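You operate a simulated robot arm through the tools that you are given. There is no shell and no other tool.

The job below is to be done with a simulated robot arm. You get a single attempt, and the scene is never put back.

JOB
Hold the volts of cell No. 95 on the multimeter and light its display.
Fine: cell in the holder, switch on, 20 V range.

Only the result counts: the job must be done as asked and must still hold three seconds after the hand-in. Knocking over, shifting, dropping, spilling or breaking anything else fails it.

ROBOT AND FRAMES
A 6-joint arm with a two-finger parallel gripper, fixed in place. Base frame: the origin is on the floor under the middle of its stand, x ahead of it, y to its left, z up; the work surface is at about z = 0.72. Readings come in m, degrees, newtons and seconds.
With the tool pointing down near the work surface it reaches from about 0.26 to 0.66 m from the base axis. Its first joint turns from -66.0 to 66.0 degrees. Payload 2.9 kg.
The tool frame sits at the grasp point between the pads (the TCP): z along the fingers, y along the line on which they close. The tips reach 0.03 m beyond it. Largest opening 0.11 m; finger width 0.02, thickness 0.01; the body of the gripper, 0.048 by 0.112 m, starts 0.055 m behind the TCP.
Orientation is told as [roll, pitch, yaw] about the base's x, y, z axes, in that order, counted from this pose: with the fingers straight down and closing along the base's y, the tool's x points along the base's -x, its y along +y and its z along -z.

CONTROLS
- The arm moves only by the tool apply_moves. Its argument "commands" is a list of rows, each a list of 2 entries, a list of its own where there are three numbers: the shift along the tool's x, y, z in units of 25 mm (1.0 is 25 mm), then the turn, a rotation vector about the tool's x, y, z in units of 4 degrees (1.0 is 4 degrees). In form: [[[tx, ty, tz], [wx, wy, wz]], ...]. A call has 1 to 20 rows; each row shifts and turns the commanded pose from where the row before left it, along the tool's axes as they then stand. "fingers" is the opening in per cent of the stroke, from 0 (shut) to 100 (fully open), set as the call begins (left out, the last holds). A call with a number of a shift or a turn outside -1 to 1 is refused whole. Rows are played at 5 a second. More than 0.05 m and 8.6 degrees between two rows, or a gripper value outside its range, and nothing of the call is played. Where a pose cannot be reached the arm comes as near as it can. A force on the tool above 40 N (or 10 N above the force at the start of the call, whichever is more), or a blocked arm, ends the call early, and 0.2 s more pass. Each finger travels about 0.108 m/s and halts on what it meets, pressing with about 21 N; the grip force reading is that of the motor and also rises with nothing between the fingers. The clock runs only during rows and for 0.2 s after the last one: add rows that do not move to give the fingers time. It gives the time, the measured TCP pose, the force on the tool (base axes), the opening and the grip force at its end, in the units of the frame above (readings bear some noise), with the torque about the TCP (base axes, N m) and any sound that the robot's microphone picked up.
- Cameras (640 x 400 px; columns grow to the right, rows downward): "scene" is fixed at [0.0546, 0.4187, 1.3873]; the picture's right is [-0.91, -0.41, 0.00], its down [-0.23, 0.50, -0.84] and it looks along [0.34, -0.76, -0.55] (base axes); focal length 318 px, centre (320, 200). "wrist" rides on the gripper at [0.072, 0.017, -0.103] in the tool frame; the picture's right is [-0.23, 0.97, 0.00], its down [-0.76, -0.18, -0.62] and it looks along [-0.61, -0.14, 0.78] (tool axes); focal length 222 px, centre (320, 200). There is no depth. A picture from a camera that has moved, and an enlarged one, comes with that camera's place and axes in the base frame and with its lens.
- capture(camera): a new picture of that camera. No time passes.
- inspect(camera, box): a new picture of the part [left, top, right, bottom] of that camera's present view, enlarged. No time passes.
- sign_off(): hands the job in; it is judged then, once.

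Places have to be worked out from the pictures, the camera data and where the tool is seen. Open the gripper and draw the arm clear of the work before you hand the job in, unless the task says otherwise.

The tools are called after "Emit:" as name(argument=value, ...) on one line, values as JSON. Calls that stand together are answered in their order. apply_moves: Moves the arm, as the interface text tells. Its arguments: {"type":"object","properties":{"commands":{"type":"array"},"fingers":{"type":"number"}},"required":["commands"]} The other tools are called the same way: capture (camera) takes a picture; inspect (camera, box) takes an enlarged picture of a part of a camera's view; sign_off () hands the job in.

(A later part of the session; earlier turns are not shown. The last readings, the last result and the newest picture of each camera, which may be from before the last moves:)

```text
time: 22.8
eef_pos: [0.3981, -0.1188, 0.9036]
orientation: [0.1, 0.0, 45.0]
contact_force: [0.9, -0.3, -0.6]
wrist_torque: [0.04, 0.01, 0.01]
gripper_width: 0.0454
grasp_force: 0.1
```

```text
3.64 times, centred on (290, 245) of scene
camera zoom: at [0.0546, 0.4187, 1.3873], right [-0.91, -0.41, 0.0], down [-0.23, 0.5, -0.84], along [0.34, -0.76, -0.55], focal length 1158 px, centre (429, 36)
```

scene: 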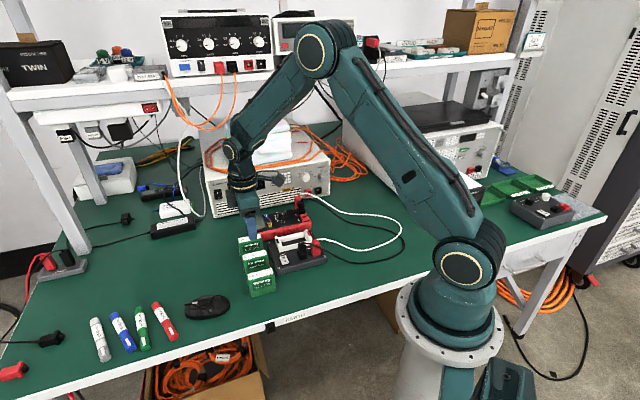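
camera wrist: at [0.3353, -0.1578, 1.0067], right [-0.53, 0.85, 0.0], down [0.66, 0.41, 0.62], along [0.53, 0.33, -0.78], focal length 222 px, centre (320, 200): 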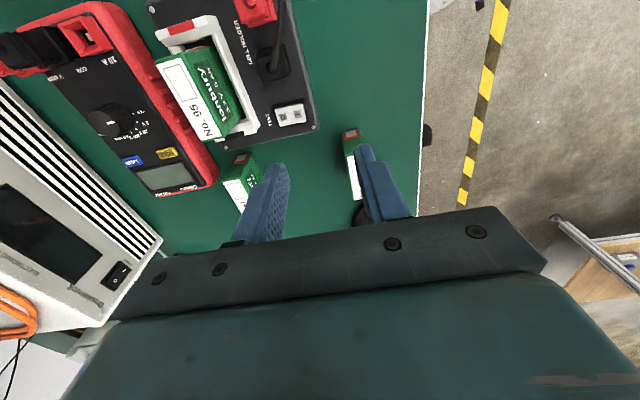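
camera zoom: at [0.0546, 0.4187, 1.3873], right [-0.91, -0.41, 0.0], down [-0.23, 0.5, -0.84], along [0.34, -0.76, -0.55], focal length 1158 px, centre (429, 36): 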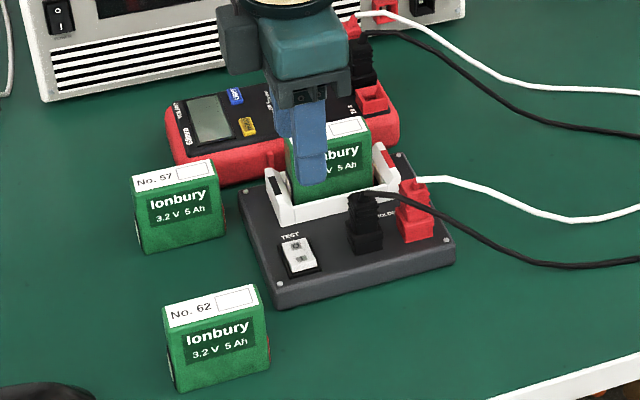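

Cell stands properly in the holder. Zooming in on the rocker switch from here.

Emit:
inspect(camera="wrist", box=[250, 85, 330, 140])

Emit:
inspect(camera="scene", box=[300, 245, 340, 280])

Emit:
inspect(camera="scene", box=[305, 235, 335, 275])

Emit:
inspect(camera="scene", box=[300, 240, 330, 280])

```text
7.27 times, centred on (290, 112) of wrist
camera zoom: at [0.3353, -0.1578, 1.0067], right [-0.53, 0.85, 0.0], down [0.66, 0.41, 0.62], along [0.53, 0.33, -0.78], focal length 1615 px, centre (538, 836)
```

zoom: 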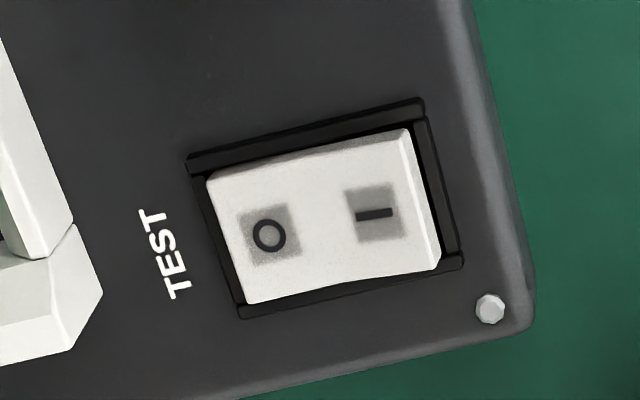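

```text
11.43 times, centred on (320, 262) of scene
camera zoom: at [0.0546, 0.4187, 1.3873], right [-0.91, -0.41, 0.0], down [-0.23, 0.5, -0.84], along [0.34, -0.76, -0.55], focal length 3640 px, centre (320, -514)
```

zoom: 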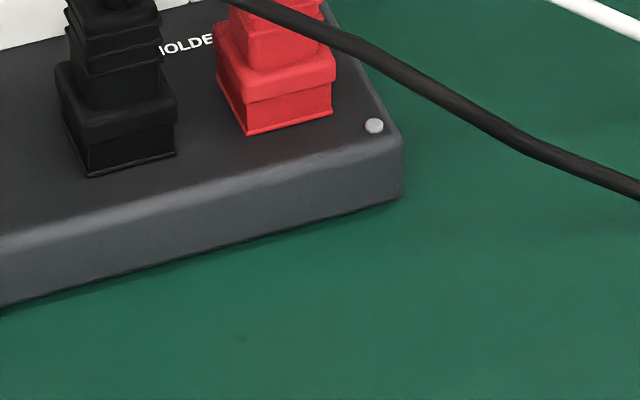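

```text
10.00 times, centred on (320, 255) of scene
camera zoom: at [0.0546, 0.4187, 1.3873], right [-0.91, -0.41, 0.0], down [-0.23, 0.5, -0.84], along [0.34, -0.76, -0.55], focal length 3185 px, centre (320, -350)
```

zoom: 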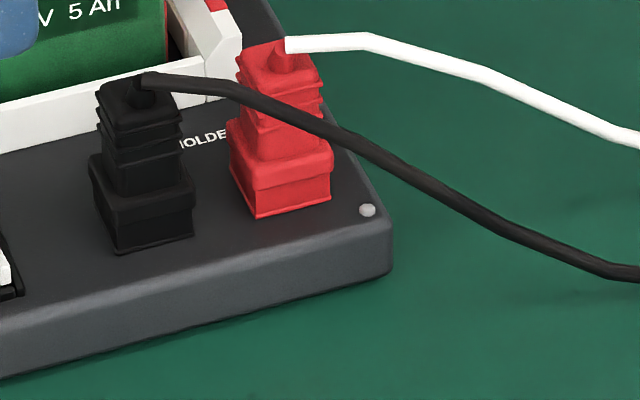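

```text
10.00 times, centred on (315, 260) of scene
camera zoom: at [0.0546, 0.4187, 1.3873], right [-0.91, -0.41, 0.0], down [-0.23, 0.5, -0.84], along [0.34, -0.76, -0.55], focal length 3185 px, centre (370, -400)
```

zoom: 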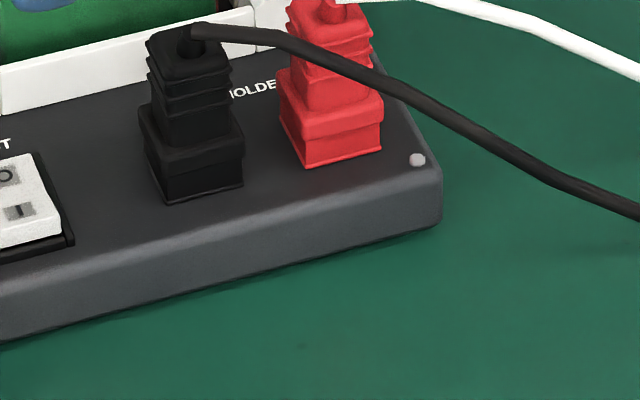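

Rocker currently rests on O (the I side is raised); I mark is at about (0.4165, -0.137). I'll press it with just the inner finger (other finger hanging clear beyond the holder edge): descending to 20 mm above first.

Emit:
apply_moves(commands=[[[0, 0.16, 0], [0, 0, 0]], [[0, 0, 0.82], [0, 0, 0]], [[0, 0, 0.82], [0, 0, 0]], [[0, 0, 0.82], [0, 0, 0]], [[0, 0, 0.82], [0, 0, 0]], [[0, 0, 0.82], [0, 0, 0]], [[0, 0, 0], [0, 0, 0]]])

Emit:
capture(camera="wrist")

Emit:
inspect(camera="scene", box=[255, 220, 335, 290])

Emit:
inspect(camera="wrist", box=[220, 90, 340, 210])

```text
time: 24.4
eef_pos: [0.3951, -0.1155, 0.8009]
orientation: [-0.1, -0.1, 45.0]
contact_force: [0.0, -0.2, 0.1]
wrist_torque: [0.01, 0.0, -0.02]
gripper_width: 0.045
grasp_force: 0.0
```

```text
taken
camera wrist: at [0.3321, -0.155, 0.9046], right [-0.53, 0.85, 0.0], down [0.66, 0.41, 0.62], along [0.53, 0.33, -0.78], focal length 222 px, centre (320, 200)
```

wrist: 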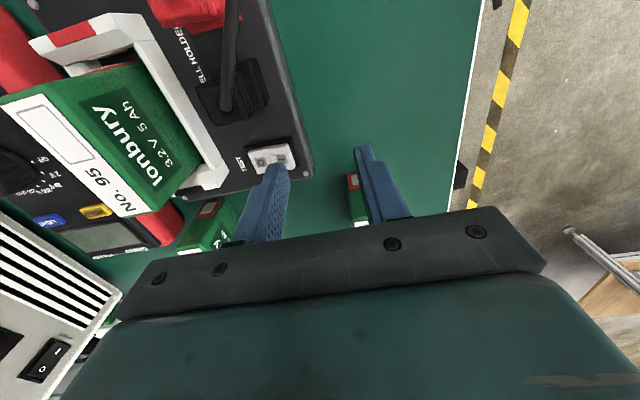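

```text
5.71 times, centred on (295, 255) of scene
camera zoom: at [0.0546, 0.4187, 1.3873], right [-0.91, -0.41, 0.0], down [-0.23, 0.5, -0.84], along [0.34, -0.76, -0.55], focal length 1820 px, centre (463, -114)
```

zoom: 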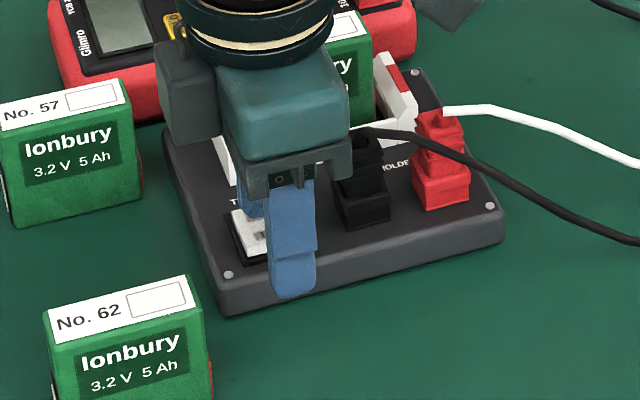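

```text
3.33 times, centred on (280, 150) of wrist
camera zoom: at [0.3321, -0.155, 0.9046], right [-0.53, 0.85, 0.0], down [0.66, 0.41, 0.62], along [0.53, 0.33, -0.78], focal length 740 px, centre (453, 367)
```

zoom: 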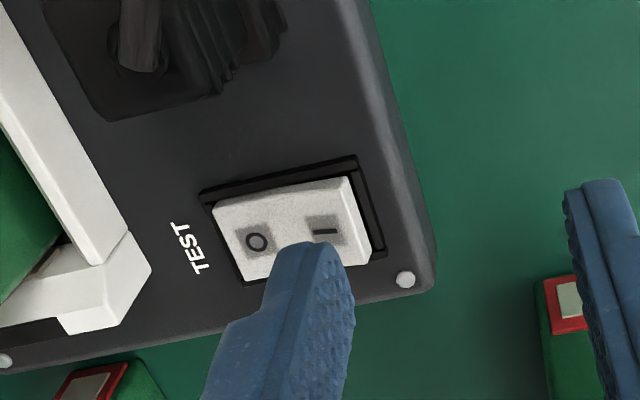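

The inner finger is over the I half of the rocker. Pressing down gradually.

Emit:
apply_moves(commands=[[[0, 0, 0.3], [0, 0, 0]], [[0, 0, 0.2], [0, 0, 0]], [[0, 0, 0.1], [0, 0, 0]], [[0, 0, 0.1], [0, 0, 0]], [[0, 0, 0], [0, 0, 0]]])

Emit:
inspect(camera="wrist", box=[220, 90, 340, 210])

```text
time: 25.6
eef_pos: [0.3948, -0.1157, 0.7844]
orientation: [-0.1, -0.1, 45.0]
contact_force: [-1.1, 0.0, 1.2]
wrist_torque: [-0.05, 0.0, 0.0]
gripper_width: 0.0449
grasp_force: 0.1
```

```text
3.33 times, centred on (280, 150) of wrist
camera zoom: at [0.3325, -0.1545, 0.8872], right [-0.53, 0.85, 0.0], down [0.66, 0.41, 0.62], along [0.53, 0.33, -0.78], focal length 740 px, centre (453, 367)
```

zoom: 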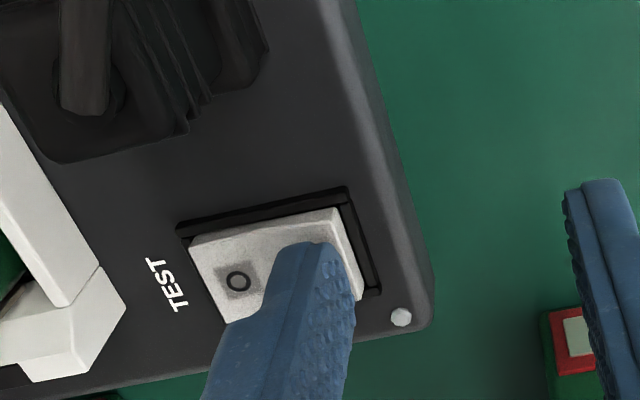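

Light contact starting at tip z≈0.754. Continuing the press in ~1–2 mm steps.

Emit:
apply_moves(commands=[[[0, 0, 0.08], [0, 0, 0]], [[0, 0, 0.06], [0, 0, 0]], [[0, 0, 0], [0, 0, 0]]])

Emit:
inspect(camera="wrist", box=[220, 90, 340, 210])

```text
time: 26.4
eef_pos: [0.3963, -0.1166, 0.7813]
orientation: [-0.1, -0.2, 45.1]
contact_force: [-7.1, 1.1, 38.4]
wrist_torque: [-0.82, -0.63, -0.11]
gripper_width: 0.0421
grasp_force: 0.0
```

```text
3.33 times, centred on (280, 150) of wrist
camera zoom: at [0.3331, -0.1553, 0.8851], right [-0.53, 0.85, 0.0], down [0.66, 0.41, 0.63], along [0.53, 0.33, -0.78], focal length 740 px, centre (453, 367)
```

zoom: 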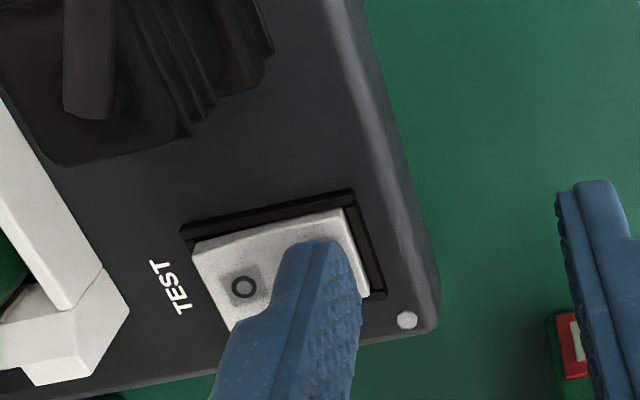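

Force rose to 38 N without an audible click, so I back off up and look at the rocker state.

Emit:
apply_moves(commands=[[[0, 0, -0.15], [0, 0, 0]], [[0, 0, -0.5], [0, 0, 0]], [[0, 0, -0.9], [0, 0, 0]], [[0, 0, -0.9], [0, 0, 0]], [[0, 0, 0], [0, 0, 0]]])

Emit:
inspect(camera="wrist", box=[220, 80, 340, 170])

Emit:
inspect(camera="scene", box=[270, 240, 320, 290])

Emit:
capture(camera="wrist")

```text
time: 27.6
eef_pos: [0.3945, -0.1149, 0.8437]
orientation: [0.1, 0.1, 45.1]
contact_force: [0.1, 0.6, 0.2]
wrist_torque: [-0.01, -0.04, 0.0]
gripper_width: 0.0452
grasp_force: 0.1
```

```text
4.44 times, centred on (280, 125) of wrist
camera zoom: at [0.3317, -0.1543, 0.9453], right [-0.53, 0.85, 0.0], down [0.66, 0.41, 0.62], along [0.53, 0.33, -0.78], focal length 987 px, centre (498, 533)
```

zoom: 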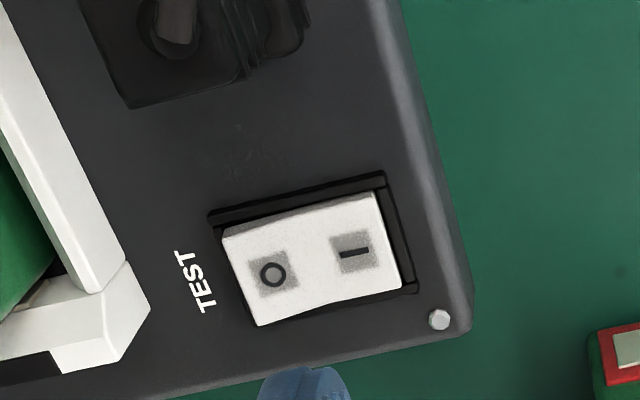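

```text
8.00 times, centred on (295, 265) of scene
camera zoom: at [0.0546, 0.4187, 1.3873], right [-0.91, -0.41, 0.0], down [-0.23, 0.5, -0.84], along [0.34, -0.76, -0.55], focal length 2548 px, centre (520, -320)
```

zoom: 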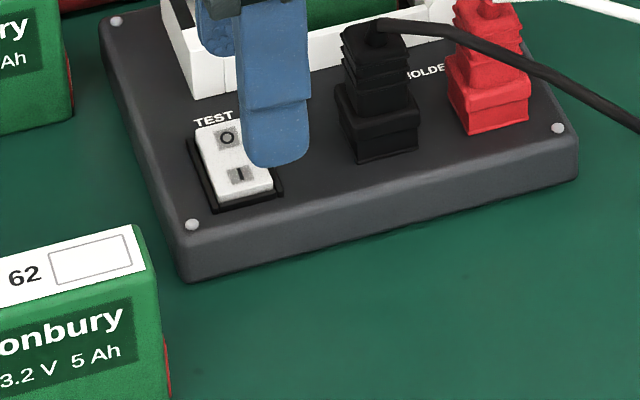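

```text
taken
camera wrist: at [0.3317, -0.1543, 0.9453], right [-0.53, 0.85, 0.0], down [0.66, 0.41, 0.62], along [0.53, 0.33, -0.78], focal length 222 px, centre (320, 200)
```

wrist: 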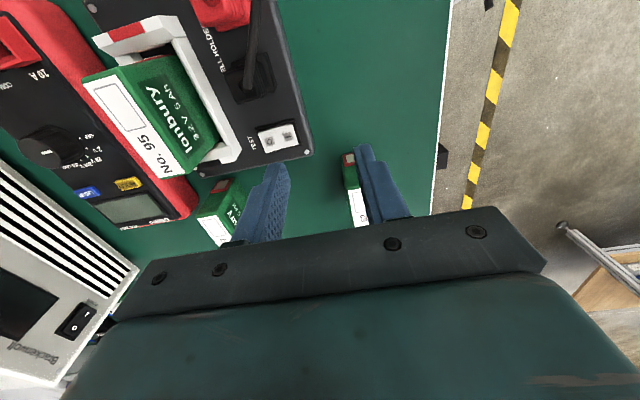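

To judge the rocker state I'll return to the same viewpoint as before and compare identical crops.

Emit:
apply_moves(commands=[[[0, 0, -0.8], [0, 0, 0]], [[0, 0, -0.8], [0, 0, 0]], [[0, 0, -0.8], [0, 0, 0]], [[0, -0.16, 0], [0, 0, 0]], [[0, 0, 0], [0, 0, 0]]])

Emit:
inspect(camera="wrist", box=[250, 85, 330, 140])

Emit:
inspect(camera="scene", box=[265, 220, 330, 275])

Emit:
capture(camera="scene")

```text
time: 28.8
eef_pos: [0.3971, -0.1186, 0.9016]
orientation: [0.0, -0.1, 45.0]
contact_force: [-0.9, 0.4, -0.2]
wrist_torque: [0.0, 0.0, 0.01]
gripper_width: 0.0449
grasp_force: 0.1
```

```text
7.27 times, centred on (290, 112) of wrist
camera zoom: at [0.3352, -0.1579, 1.0049], right [-0.53, 0.85, 0.0], down [0.66, 0.41, 0.62], along [0.53, 0.33, -0.78], focal length 1615 px, centre (538, 836)
```

zoom: 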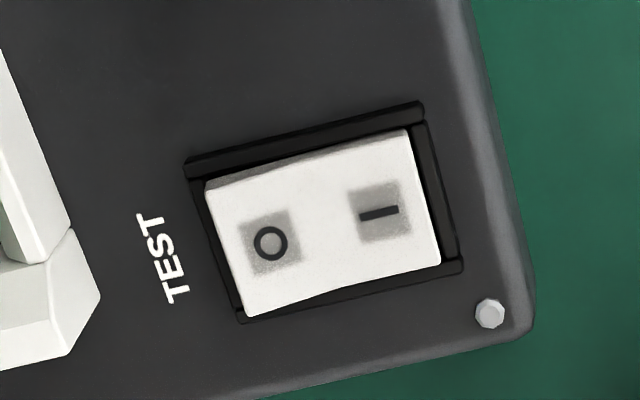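

```text
7.27 times, centred on (298, 248) of scene
camera zoom: at [0.0546, 0.4187, 1.3873], right [-0.91, -0.41, 0.0], down [-0.23, 0.5, -0.84], along [0.34, -0.76, -0.55], focal length 2316 px, centre (484, -146)
```

zoom: 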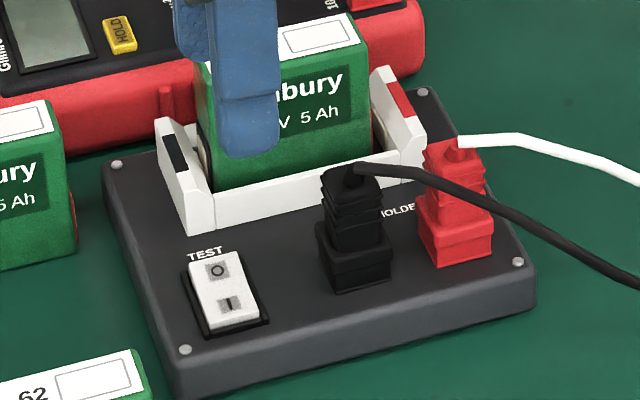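

```text
taken
```

scene: 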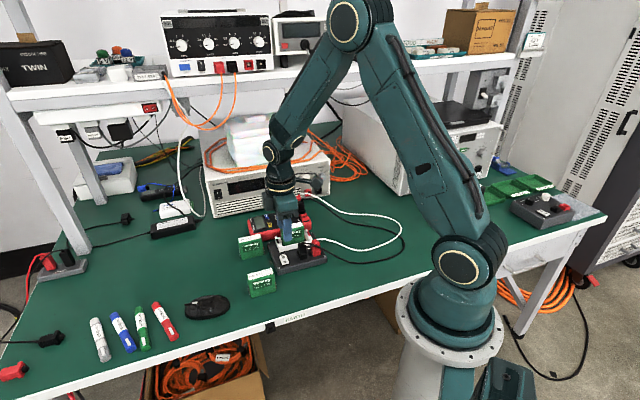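

Comparing identical crops, the O side has risen and the I side is down: the rocker flipped to ON, and the holder's screws are at unchanged pixels. Now moving over to the multimeter to view the dial (clear height over the cell).

Emit:
apply_moves(commands=[[[0.082, -0.868, -0.1], [0, 0, 0]], [[0.082, -0.868, -0.1], [0, 0, 0]], [[0.082, -0.868, -0.1], [0, 0, 0]], [[0.082, -0.868, 0], [0, 0, 0]], [[0.082, -0.868, 0], [0, 0, 0]], [[0.082, -0.868, 0], [0, 0, 0]], [[0.082, -0.868, 0], [0, 0, 0]], [[0.082, -0.868, 0], [0, 0, 0]], [[0.082, -0.868, 0], [0, 0, 0]], [[0.082, -0.868, 0], [0, 0, 0]], [[0, 0, 0], [0, 0, 0]]])

Emit:
capture(camera="wrist")

Emit:
capture(camera="scene")

```text
time: 31.2
eef_pos: [0.5352, -0.2866, 0.9096]
orientation: [0.0, 0.0, 44.9]
contact_force: [-0.1, 0.5, -0.4]
wrist_torque: [0.02, 0.02, 0.0]
gripper_width: 0.0448
grasp_force: 0.0
```

```text
taken
camera wrist: at [0.4737, -0.3267, 1.0122], right [-0.53, 0.85, 0.0], down [0.66, 0.41, 0.62], along [0.53, 0.33, -0.78], focal length 222 px, centre (320, 200)
```

wrist: 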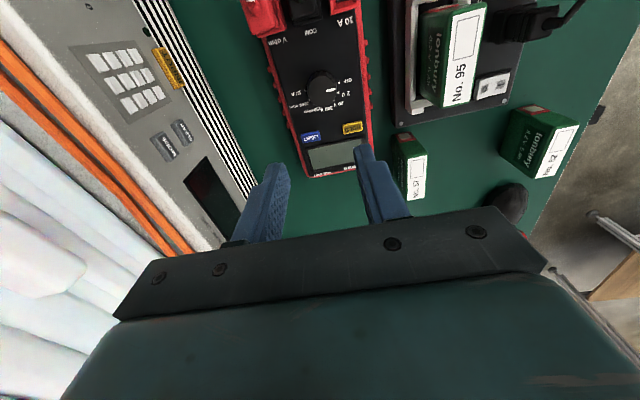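

```text
taken
```

scene: 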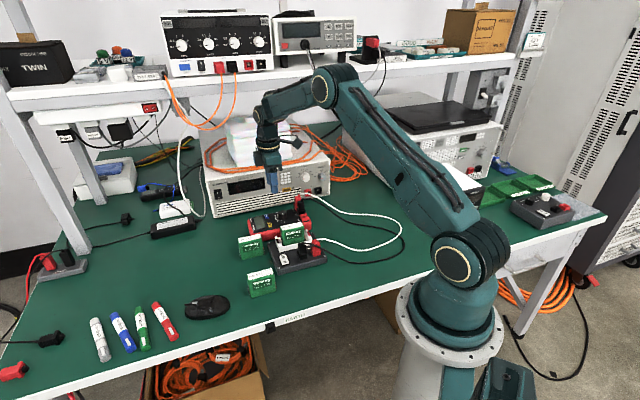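

The meter is well in view. Enlarging the dial and buttons.

Emit:
inspect(camera="wrist", box=[270, 55, 380, 125])

Emit:
inspect(camera="wrist", box=[250, 0, 400, 185])

```text
5.71 times, centred on (325, 90) of wrist
camera zoom: at [0.4737, -0.3267, 1.0122], right [-0.53, 0.85, 0.0], down [0.66, 0.41, 0.62], along [0.53, 0.33, -0.78], focal length 1269 px, centre (291, 829)
```

zoom: 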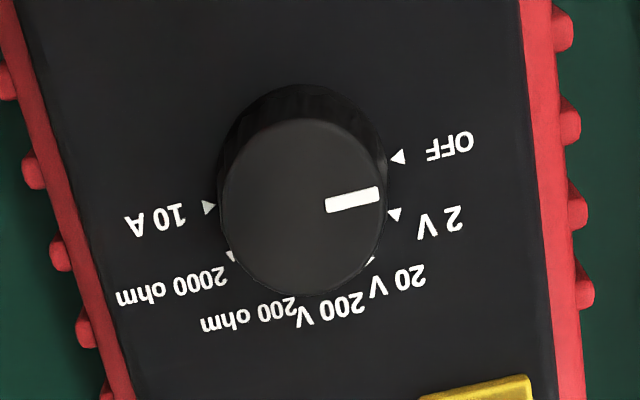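

```text
2.16 times, centred on (325, 92) of wrist
camera zoom: at [0.4737, -0.3267, 1.0122], right [-0.53, 0.85, 0.0], down [0.66, 0.41, 0.62], along [0.53, 0.33, -0.78], focal length 480 px, centre (309, 432)
```

zoom: 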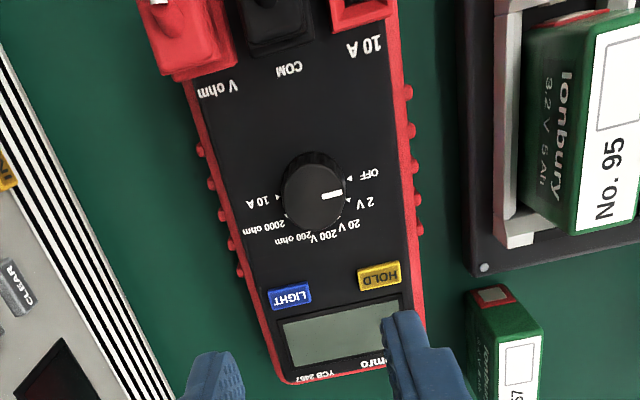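

Dial: pointer at OFF; order OFF → 2 V → 20 V, ~30° apart, turning clockwise seen from above. Face z≈0.765, knob top ≈0.778, knob near (0.517, -0.297). Zooming tighter to pin down the knob's centre.

Emit:
inspect(camera="wrist", box=[302, 66, 342, 111])

Emit:
inspect(camera="scene", box=[245, 195, 315, 245])

```text
8.89 times, centred on (322, 88) of wrist
camera zoom: at [0.4737, -0.3267, 1.0122], right [-0.53, 0.85, 0.0], down [0.66, 0.41, 0.62], along [0.53, 0.33, -0.78], focal length 1974 px, centre (302, 1191)
```

zoom: 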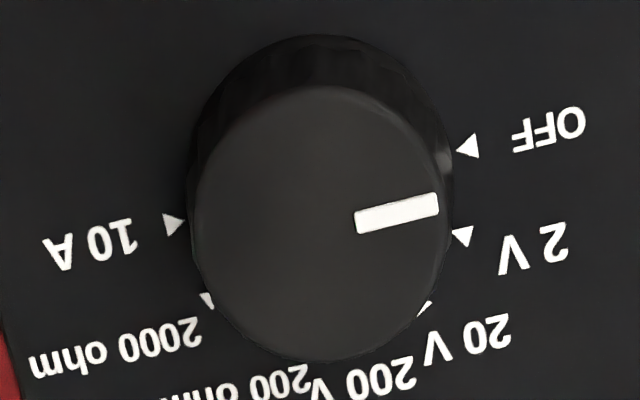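

```text
8.00 times, centred on (280, 220) of scene
camera zoom: at [0.0546, 0.4187, 1.3873], right [-0.91, -0.41, 0.0], down [-0.23, 0.5, -0.84], along [0.34, -0.76, -0.55], focal length 2548 px, centre (640, 40)
```

zoom: 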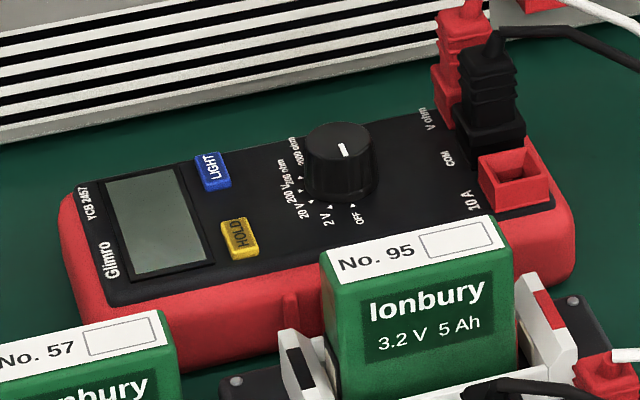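

The knob is ~28 mm in diameter, ~18 mm tall, centre near (0.516, -0.298). Moving above it and lower to refine alignment with the fingers visible around it.

Emit:
apply_moves(commands=[[[0.43, 0.11, 0], [0, 0, 0]], [[0.43, 0.11, 0.6], [0, 0, 0]], [[0, 0, 0.6], [0, 0, 0]], [[0, 0, 0.6], [0, 0, 0]], [[0, 0, 0], [0, 0, 0]]])

Emit:
capture(camera="wrist")

Emit:
inspect(camera="wrist", box=[230, 60, 410, 220])

Emit:
inspect(camera="scene", box=[235, 175, 325, 245])

```text
time: 32.4
eef_pos: [0.5155, -0.2974, 0.8649]
orientation: [0.0, 0.1, 45.0]
contact_force: [0.9, 0.1, -0.5]
wrist_torque: [-0.03, 0.01, 0.01]
gripper_width: 0.0451
grasp_force: 0.0
```

```text
taken
camera wrist: at [0.4544, -0.337, 0.9676], right [-0.53, 0.85, 0.0], down [0.66, 0.41, 0.62], along [0.53, 0.33, -0.78], focal length 222 px, centre (320, 200)
```

wrist: 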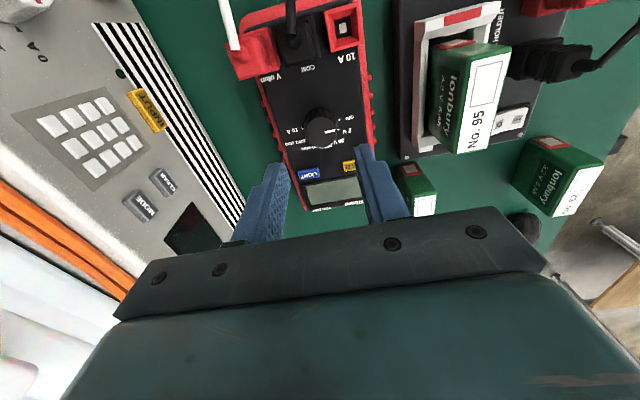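

```text
2.50 times, centred on (320, 140) of wrist
camera zoom: at [0.4544, -0.337, 0.9676], right [-0.53, 0.85, 0.0], down [0.66, 0.41, 0.62], along [0.53, 0.33, -0.78], focal length 555 px, centre (320, 350)
```

zoom: 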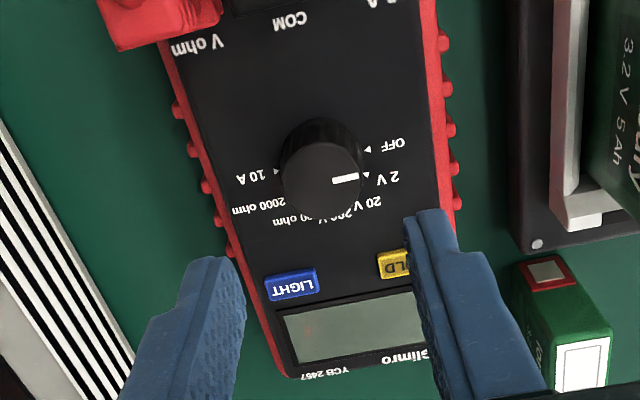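

```text
5.71 times, centred on (280, 210) of scene
camera zoom: at [0.0546, 0.4187, 1.3873], right [-0.91, -0.41, 0.0], down [-0.23, 0.5, -0.84], along [0.34, -0.76, -0.55], focal length 1820 px, centre (549, 143)
```

zoom: 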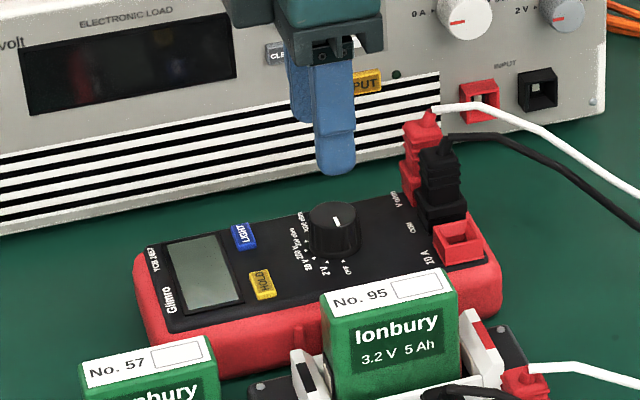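

Zooming on the knob and the labels from this new viewpoint to triangulate.

Emit:
inspect(camera="wrist", box=[290, 95, 350, 155])

Emit:
inspect(camera="wrist", box=[270, 0, 370, 80])

```text
6.67 times, centred on (320, 125) of wrist
camera zoom: at [0.4544, -0.337, 0.9676], right [-0.53, 0.85, 0.0], down [0.66, 0.41, 0.62], along [0.53, 0.33, -0.78], focal length 1481 px, centre (320, 700)
```

zoom: 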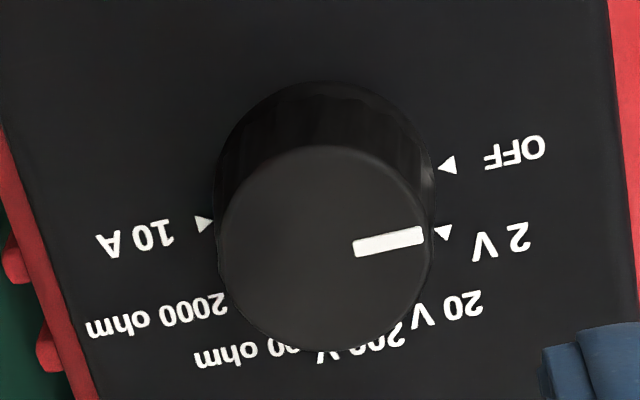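

```text
5.00 times, centred on (320, 40) of wrist
camera zoom: at [0.4544, -0.337, 0.9676], right [-0.53, 0.85, 0.0], down [0.66, 0.41, 0.62], along [0.53, 0.33, -0.78], focal length 1111 px, centre (320, 1000)
```

zoom: 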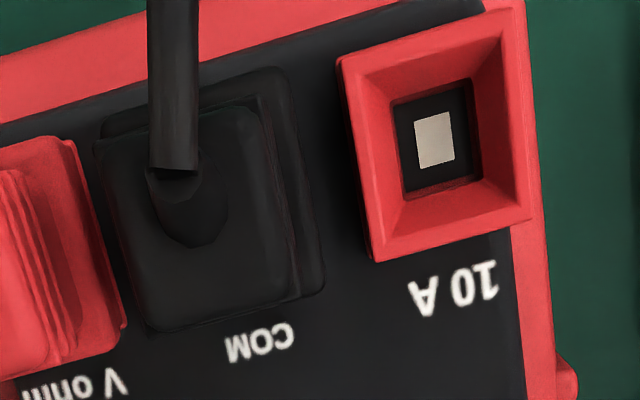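

Face plane triangulates to z≈0.7645, knob top ≈0.785; the tool is centred over the knob within ~1 mm. Descending so the tips stop ~3 mm above the meter's face, fingers astride the knob.

Emit:
apply_moves(commands=[[[0, 0, 0.7], [0, 0, 0]], [[0, 0, 0.7], [0, 0, 0]], [[0, 0, 0.7], [0, 0, 0]], [[0, 0, 0.3], [0, 0, 0]], [[0, 0, 0.2], [0, 0, 0]], [[0, 0, 0], [0, 0, 0]]])

Emit:
inspect(camera="wrist", box=[230, 80, 410, 230])

Emit:
inspect(camera="scene", box=[235, 175, 325, 245])

```text
time: 33.8
eef_pos: [0.5169, -0.2985, 0.7992]
orientation: [0.0, 0.0, 45.0]
contact_force: [0.3, -1.4, -0.9]
wrist_torque: [0.04, -0.02, 0.01]
gripper_width: 0.045
grasp_force: 0.1
```

```text
2.67 times, centred on (320, 155) of wrist
camera zoom: at [0.4546, -0.3375, 0.9026], right [-0.53, 0.85, 0.0], down [0.66, 0.41, 0.62], along [0.53, 0.33, -0.78], focal length 592 px, centre (320, 320)
```

zoom: 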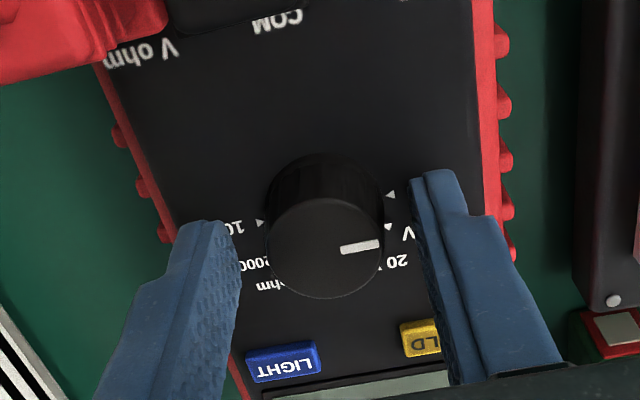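

```text
5.71 times, centred on (280, 210) of scene
camera zoom: at [0.0546, 0.4187, 1.3873], right [-0.91, -0.41, 0.0], down [-0.23, 0.5, -0.84], along [0.34, -0.76, -0.55], focal length 1820 px, centre (549, 143)
```

zoom: 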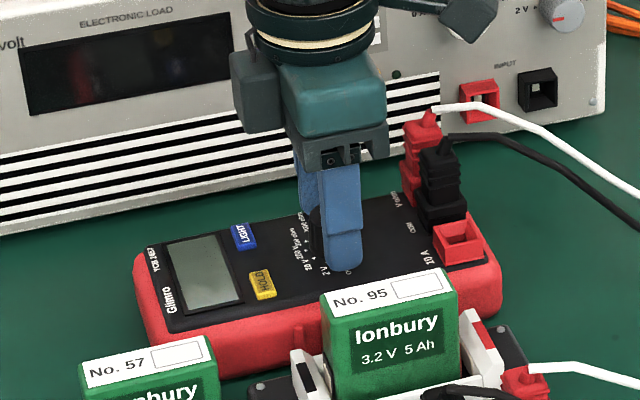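

The knob is between the fingers with similar gaps. Closing on it.

Emit:
apply_moves(commands=[[[0, 0, 0], [0, 0, 0]], [[0, 0, 0], [0, 0, 0]], [[0, 0, 0], [0, 0, 0]]], fingers=0)

Emit:
inspect(camera="wrist", box=[230, 80, 410, 230])

```text
time: 34.6
eef_pos: [0.516, -0.2979, 0.7994]
orientation: [0.0, 0.0, 45.0]
contact_force: [-3.8, 4.5, 1.0]
wrist_torque: [0.14, 0.15, 0.0]
gripper_width: 0.0277
grasp_force: 20.9
```

```text
2.67 times, centred on (320, 155) of wrist
camera zoom: at [0.4545, -0.3373, 0.9025], right [-0.53, 0.85, 0.0], down [0.66, 0.41, 0.62], along [0.53, 0.33, -0.78], focal length 592 px, centre (320, 320)
```

zoom: 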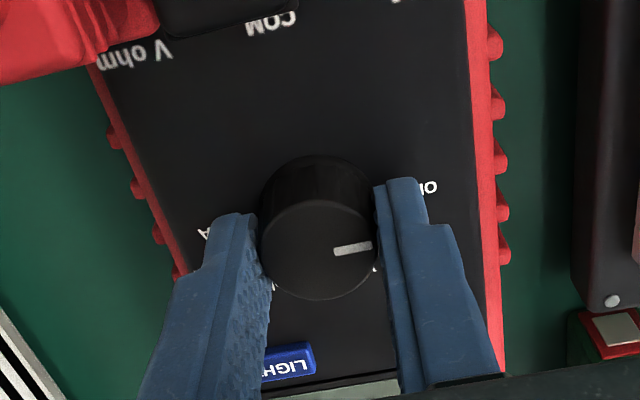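

Gripped at 27.7 mm, but the meter was nudged ~1.7 mm sideways while centring (side force ≈6 N). I'll shift the tool back by that amount to restore its place before turning.

Emit:
apply_moves(commands=[[[0, 0.08, 0], [0, 0, 0]], [[0, 0, 0], [0, 0, 0]]])

Emit:
inspect(camera="wrist", box=[230, 80, 410, 230])

Emit:
inspect(camera="scene", box=[235, 175, 325, 245])

```text
time: 35.2
eef_pos: [0.5157, -0.2955, 0.7999]
orientation: [-0.1, -0.1, 45.1]
contact_force: [2.6, -0.5, 0.2]
wrist_torque: [0.02, -0.06, 0.03]
gripper_width: 0.0281
grasp_force: 21.0
```

```text
2.67 times, centred on (320, 155) of wrist
camera zoom: at [0.4534, -0.3362, 0.9025], right [-0.53, 0.85, 0.0], down [0.66, 0.41, 0.62], along [0.53, 0.33, -0.78], focal length 592 px, centre (320, 320)
```

zoom: 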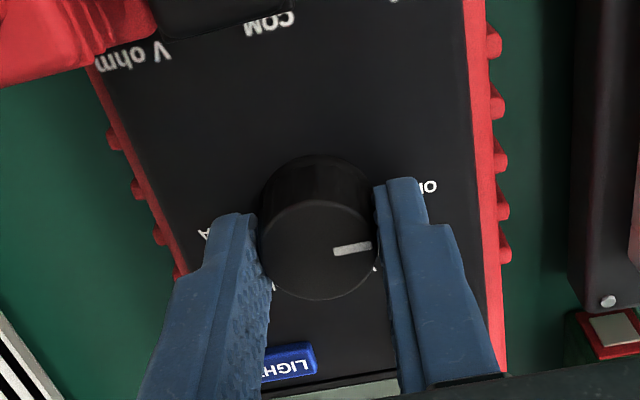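

```text
5.71 times, centred on (280, 210) of scene
camera zoom: at [0.0547, 0.4186, 1.3873], right [-0.91, -0.41, 0.0], down [-0.23, 0.5, -0.84], along [0.34, -0.76, -0.55], focal length 1820 px, centre (549, 143)
```

zoom: 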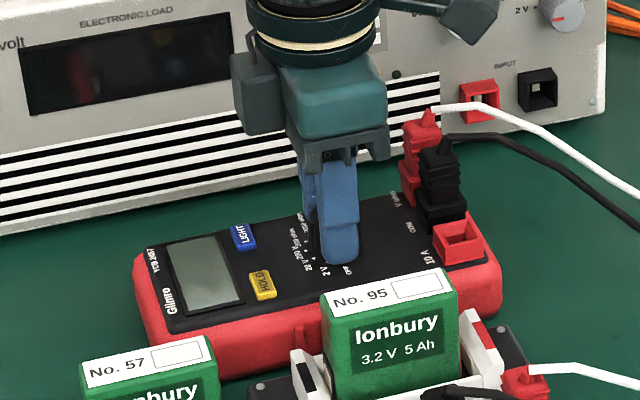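

The meter is back at its original pixels in the scene view. Turning the knob clockwise (seen from above) a first 16° and checking that only the knob turns.

Emit:
apply_moves(commands=[[[0, 0, 0], [0, 0, 1]], [[0, 0, 0], [0, 0, 1]], [[0, 0, 0], [0, 0, 1]], [[0, 0, 0], [0, 0, 1]], [[0, 0, 0], [0, 0, 0]]])

Emit:
inspect(camera="scene", box=[235, 175, 325, 245])

Emit:
inspect(camera="wrist", box=[230, 80, 410, 230])

```text
time: 36.4
eef_pos: [0.5157, -0.2979, 0.7996]
orientation: [0.0, -0.1, 28.9]
contact_force: [1.3, -3.4, 0.0]
wrist_torque: [-0.11, -0.06, 0.01]
gripper_width: 0.0278
grasp_force: 21.3
```

```text
5.71 times, centred on (280, 210) of scene
camera zoom: at [0.0547, 0.4186, 1.3873], right [-0.91, -0.41, 0.0], down [-0.23, 0.5, -0.84], along [0.34, -0.76, -0.55], focal length 1820 px, centre (549, 143)
```

zoom: 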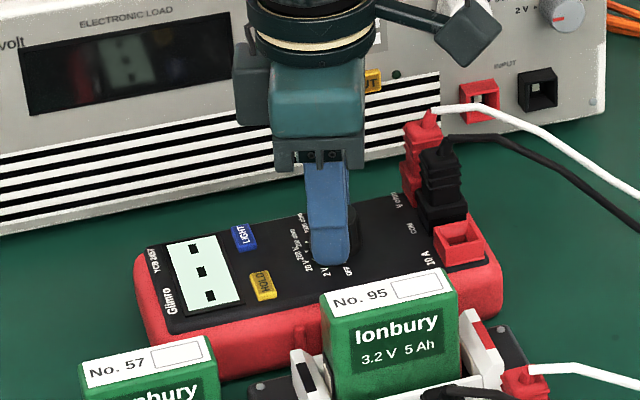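

```text
2.67 times, centred on (320, 155) of wrist
camera zoom: at [0.4447, -0.317, 0.9026], right [-0.27, 0.96, 0.0], down [0.75, 0.21, 0.62], along [0.6, 0.17, -0.78], focal length 592 px, centre (320, 320)
```

zoom: 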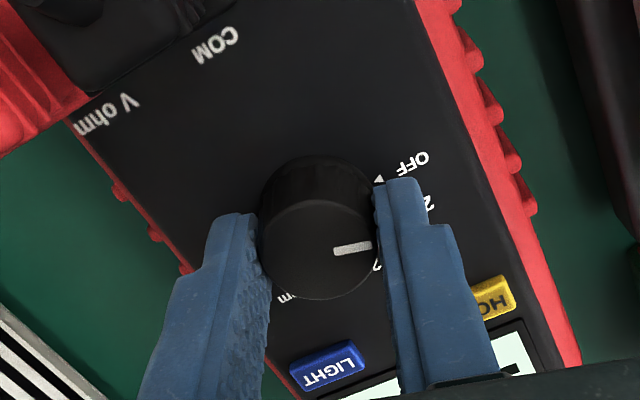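

The meter switched on and hasn't moved; only the knob turns. Continuing the turn for a total of 60°.

Emit:
apply_moves(commands=[[[0, 0, 0], [0, 0, 1]], [[0, 0, 0], [0, 0, 1]], [[0, 0, 0], [0, 0, 1]], [[0, 0, 0], [0, 0, 1]], [[0, 0, 0], [0, 0, 1]], [[0, 0, 0], [0, 0, 1]], [[0, 0, 0], [0, 0, 1]], [[0, 0, 0], [0, 0, 1]], [[0, 0, 0], [0, 0, 1]], [[0, 0, 0], [0, 0, 1]], [[0, 0, 0], [0, 0, 1]], [[0, 0, 0], [0, 0, 0]]])

Emit:
inspect(camera="scene", box=[235, 175, 325, 245])

Emit:
inspect(camera="wrist", box=[230, 80, 410, 230])

```text
time: 39.0
eef_pos: [0.5154, -0.2969, 0.7998]
orientation: [0.0, -0.1, -15.2]
contact_force: [-7.6, -10.1, 6.8]
wrist_torque: [-0.31, 0.24, 0.02]
gripper_width: 0.028
grasp_force: 21.3
```

```text
5.71 times, centred on (280, 210) of scene
camera zoom: at [0.0544, 0.4185, 1.3873], right [-0.91, -0.41, 0.0], down [-0.23, 0.5, -0.84], along [0.34, -0.76, -0.55], focal length 1820 px, centre (549, 143)
```

zoom: 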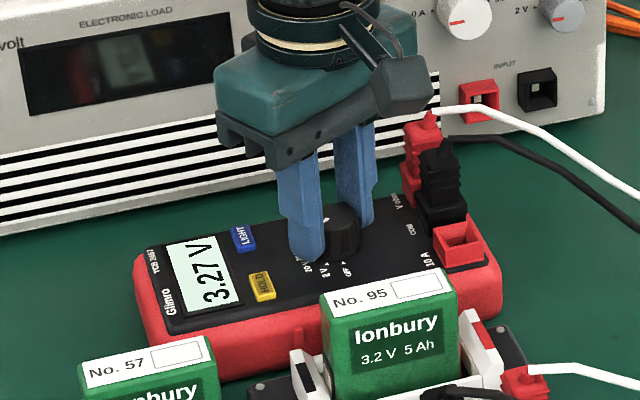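

```text
2.67 times, centred on (320, 155) of wrist
camera zoom: at [0.4507, -0.2619, 0.9025], right [0.47, 0.88, 0.0], down [0.69, -0.37, 0.62], along [0.55, -0.3, -0.78], focal length 592 px, centre (320, 320)
```

zoom: 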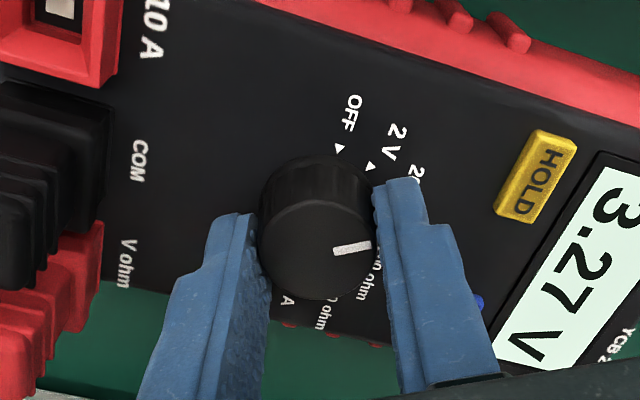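

The display reads 3.27 V, meter still in place. Releasing with a small opening and lifting off to check the pointer.

Emit:
apply_moves(commands=[[[0, 0, 0], [0, 0, 0]], [[0, 0, 0], [0, 0, 0]]], fingers=35)

Emit:
apply_moves(commands=[[[0, 0, -0.4], [0, 0, 0]], [[0, 0, -0.8], [0, 0, 0]], [[0, 0, -0.9], [0, 0, 0]], [[0, 0, -0.9], [0, 0, 0]], [[0, 0, 0], [0, 0, 0]]])

Emit:
capture(camera="wrist")

Emit:
inspect(camera="wrist", box=[270, 70, 410, 190])

Emit:
inspect(camera="scene", box=[235, 175, 325, 245])

```text
time: 39.6
eef_pos: [0.5155, -0.2956, 0.7999]
orientation: [0.2, 0.0, -14.9]
contact_force: [-0.9, 0.6, 0.0]
wrist_torque: [0.01, -0.04, 0.02]
gripper_width: 0.0384
grasp_force: 0.0
```

```text
time: 40.8
eef_pos: [0.5156, -0.2955, 0.8749]
orientation: [-0.1, 0.0, -14.9]
contact_force: [0.4, 0.3, -0.1]
wrist_torque: [0.02, 0.01, 0.03]
gripper_width: 0.0386
grasp_force: 0.0
```

```text
taken
camera wrist: at [0.4507, -0.2612, 0.9779], right [0.47, 0.88, 0.0], down [0.69, -0.37, 0.62], along [0.55, -0.29, -0.78], focal length 222 px, centre (320, 200)
```

wrist: 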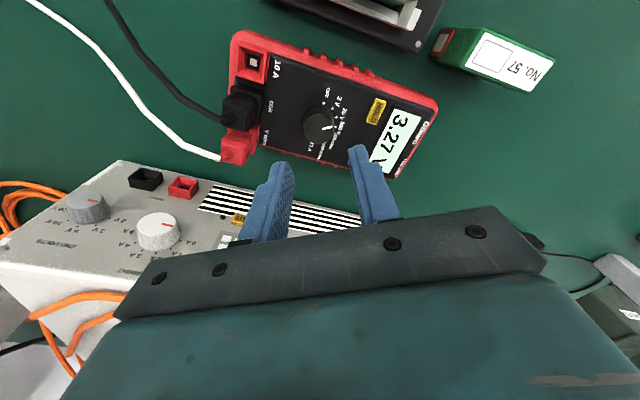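

```text
3.33 times, centred on (340, 130) of wrist
camera zoom: at [0.4507, -0.2612, 0.9779], right [0.47, 0.88, 0.0], down [0.69, -0.37, 0.62], along [0.55, -0.29, -0.78], focal length 740 px, centre (253, 433)
```

zoom: 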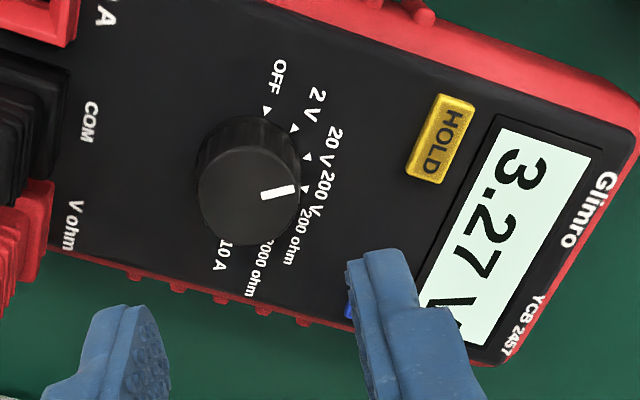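

```text
5.71 times, centred on (280, 210) of scene
camera zoom: at [0.0546, 0.4187, 1.3873], right [-0.91, -0.41, 0.0], down [-0.23, 0.5, -0.84], along [0.34, -0.76, -0.55], focal length 1820 px, centre (549, 143)
```

zoom: 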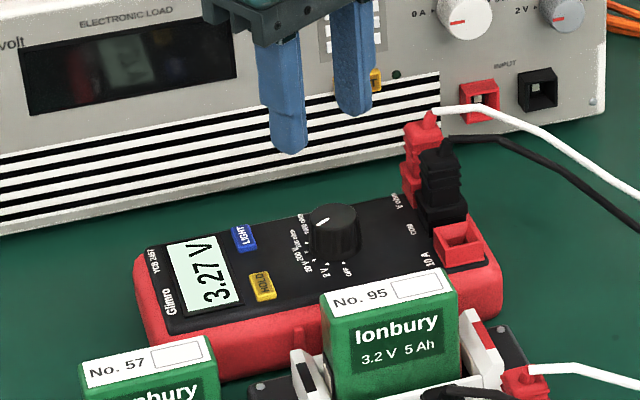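

The pointer direction matches the 20 V triangle (both ≈-12° in this view) and the reading is 3.27 V. Next: yaw back to 45°, close the fingers, and go above the HOLD button at about (0.5327, -0.2466).

Emit:
apply_moves(commands=[[[0, 0, 0], [0, 0, -1]], [[0, 0, 0], [0, 0, -1]], [[0, 0, 0], [0, 0, -1]], [[0, 0, 0], [0, 0, -1]], [[0, 0, 0], [0, 0, -1]], [[0, 0, 0], [0, 0, -1]], [[0, 0, 0], [0, 0, -1]], [[0, 0, 0], [0, 0, -1]], [[0, 0, 0], [0, 0, -1]], [[0, 0, 0], [0, 0, -1]], [[0, 0, 0], [0, 0, -1]], [[0, 0, 0], [0, 0, -1]], [[0, 0, 0], [0, 0, -1]], [[0, 0, 0], [0, 0, -1]], [[0, 0, 0], [0, 0, -1]], [[-0.93, 0.45, 0], [0, 0, 0]], [[-0.93, 0.45, 0], [0, 0, 0]], [[0, 0, 0], [0, 0, 0]]], fingers=0)

Emit:
capture(camera="wrist")

Emit:
inspect(camera="wrist", box=[230, 60, 410, 220])

Emit:
inspect(camera="scene", box=[235, 175, 325, 245])

```text
time: 44.6
eef_pos: [0.5314, -0.2488, 0.8739]
orientation: [0.0, 0.0, 45.0]
contact_force: [0.9, -0.3, 0.2]
wrist_torque: [0.0, 0.03, 0.0]
gripper_width: 0.0
grasp_force: 21.0
```

```text
taken
camera wrist: at [0.4697, -0.2871, 0.9767], right [-0.53, 0.85, 0.0], down [0.66, 0.41, 0.62], along [0.53, 0.33, -0.78], focal length 222 px, centre (320, 200)
```

wrist: 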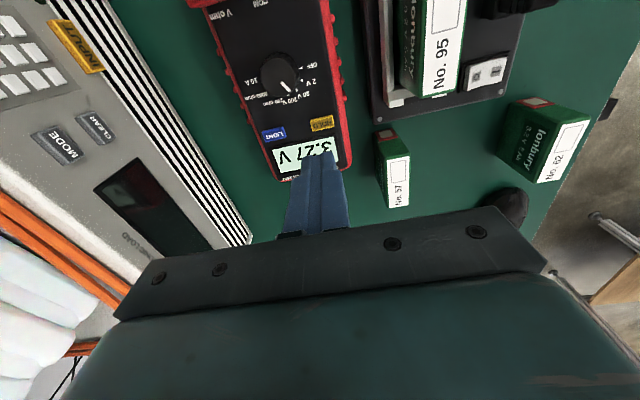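

```text
2.50 times, centred on (320, 140) of wrist
camera zoom: at [0.4697, -0.2871, 0.9767], right [-0.53, 0.85, 0.0], down [0.66, 0.41, 0.62], along [0.53, 0.33, -0.78], focal length 555 px, centre (320, 350)
```

zoom: 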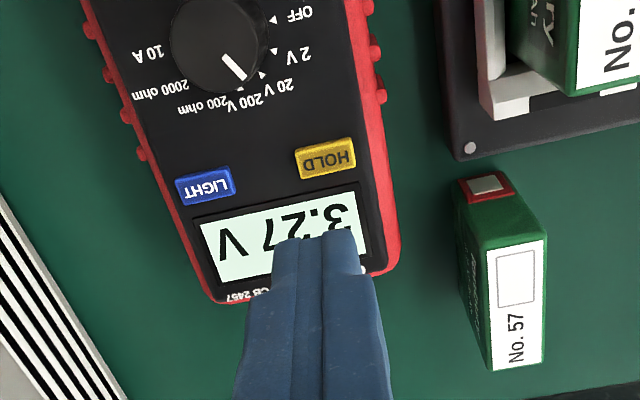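

```text
5.71 times, centred on (280, 210) of scene
camera zoom: at [0.0546, 0.4187, 1.3873], right [-0.91, -0.41, 0.0], down [-0.23, 0.5, -0.84], along [0.34, -0.76, -0.55], focal length 1820 px, centre (549, 143)
```

zoom: 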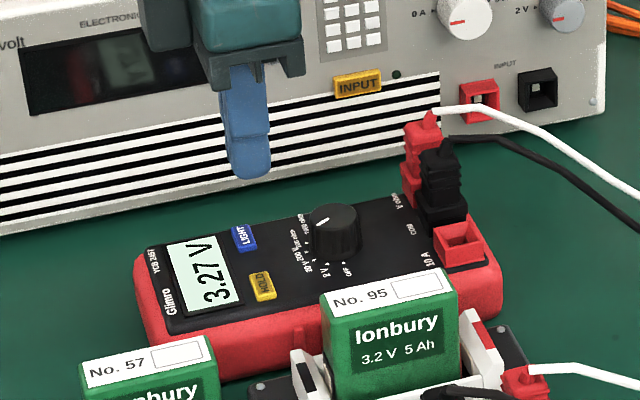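

Pointer still at 20 V, reading 3.27 V. HOLD measured at (0.5324, -0.2464); adjusting 2 mm and descending to ~7 mm above the button.

Emit:
apply_moves(commands=[[[-0.07, 0.05, 0], [0, 0, 0]], [[0, 0, 0.8], [0, 0, 0]], [[0, 0, 0.8], [0, 0, 0]], [[0, 0, 0.8], [0, 0, 0]], [[0, 0, 0.32], [0, 0, 0]], [[0, 0, 0], [0, 0, 0]]])

Emit:
inspect(camera="wrist", box=[230, 90, 410, 220])

Emit:
inspect(camera="scene", box=[235, 190, 305, 245])

```text
time: 46.0
eef_pos: [0.5329, -0.2464, 0.8057]
orientation: [0.0, 0.1, 45.0]
contact_force: [0.3, 0.6, -0.2]
wrist_torque: [-0.03, 0.0, -0.01]
gripper_width: 0.0001
grasp_force: 21.5
```

```text
3.08 times, centred on (320, 155) of wrist
camera zoom: at [0.4705, -0.2855, 0.909], right [-0.53, 0.85, 0.0], down [0.66, 0.41, 0.62], along [0.53, 0.33, -0.78], focal length 684 px, centre (320, 338)
```

zoom: 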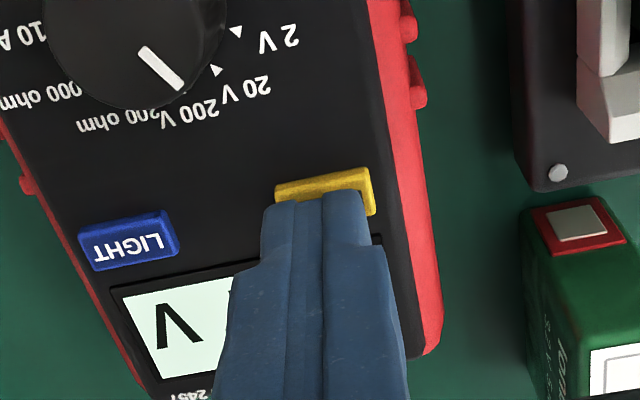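

```text
7.27 times, centred on (270, 218) of scene
camera zoom: at [0.0546, 0.4187, 1.3873], right [-0.91, -0.41, 0.0], down [-0.23, 0.5, -0.84], along [0.34, -0.76, -0.55], focal length 2316 px, centre (684, 73)
```

zoom: 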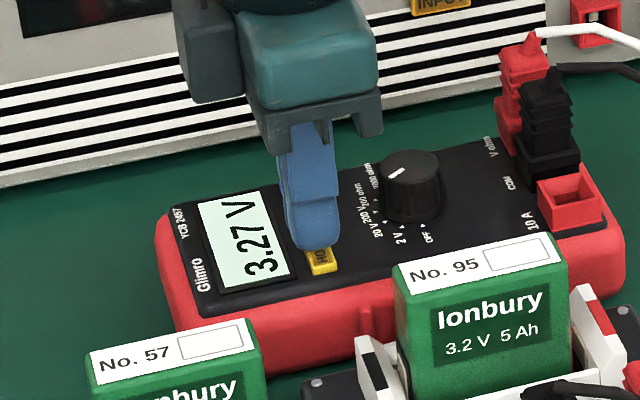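

Aligned over HOLD in both views. Pressing down in small steps, watching force and sound.

Emit:
apply_moves(commands=[[[0, 0, 0.2], [0, 0, 0]], [[0, 0, 0.06], [0, 0, 0]], [[0, 0, 0.04], [0, 0, 0]], [[0, 0, 0], [0, 0, 0]]])

Emit:
inspect(camera="scene", box=[235, 190, 305, 245])

```text
time: 47.0
eef_pos: [0.5321, -0.246, 0.8002]
orientation: [0.0, 0.0, 45.0]
contact_force: [-0.6, -0.4, 1.1]
wrist_torque: [-0.03, -0.03, 0.02]
gripper_width: 0.0
grasp_force: 20.7
```

```text
7.27 times, centred on (270, 218) of scene
camera zoom: at [0.0546, 0.4187, 1.3873], right [-0.91, -0.41, 0.0], down [-0.23, 0.5, -0.84], along [0.34, -0.76, -0.55], focal length 2316 px, centre (684, 73)
```

zoom: 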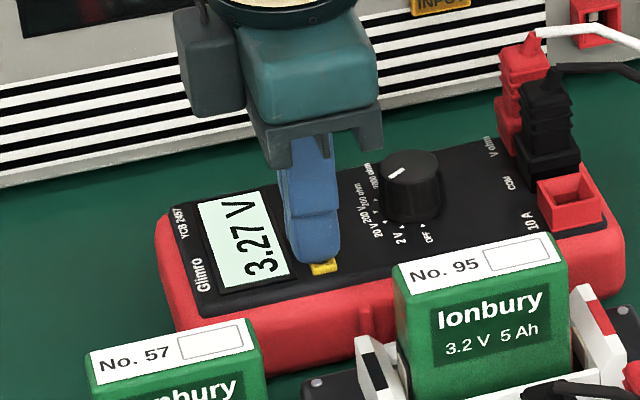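

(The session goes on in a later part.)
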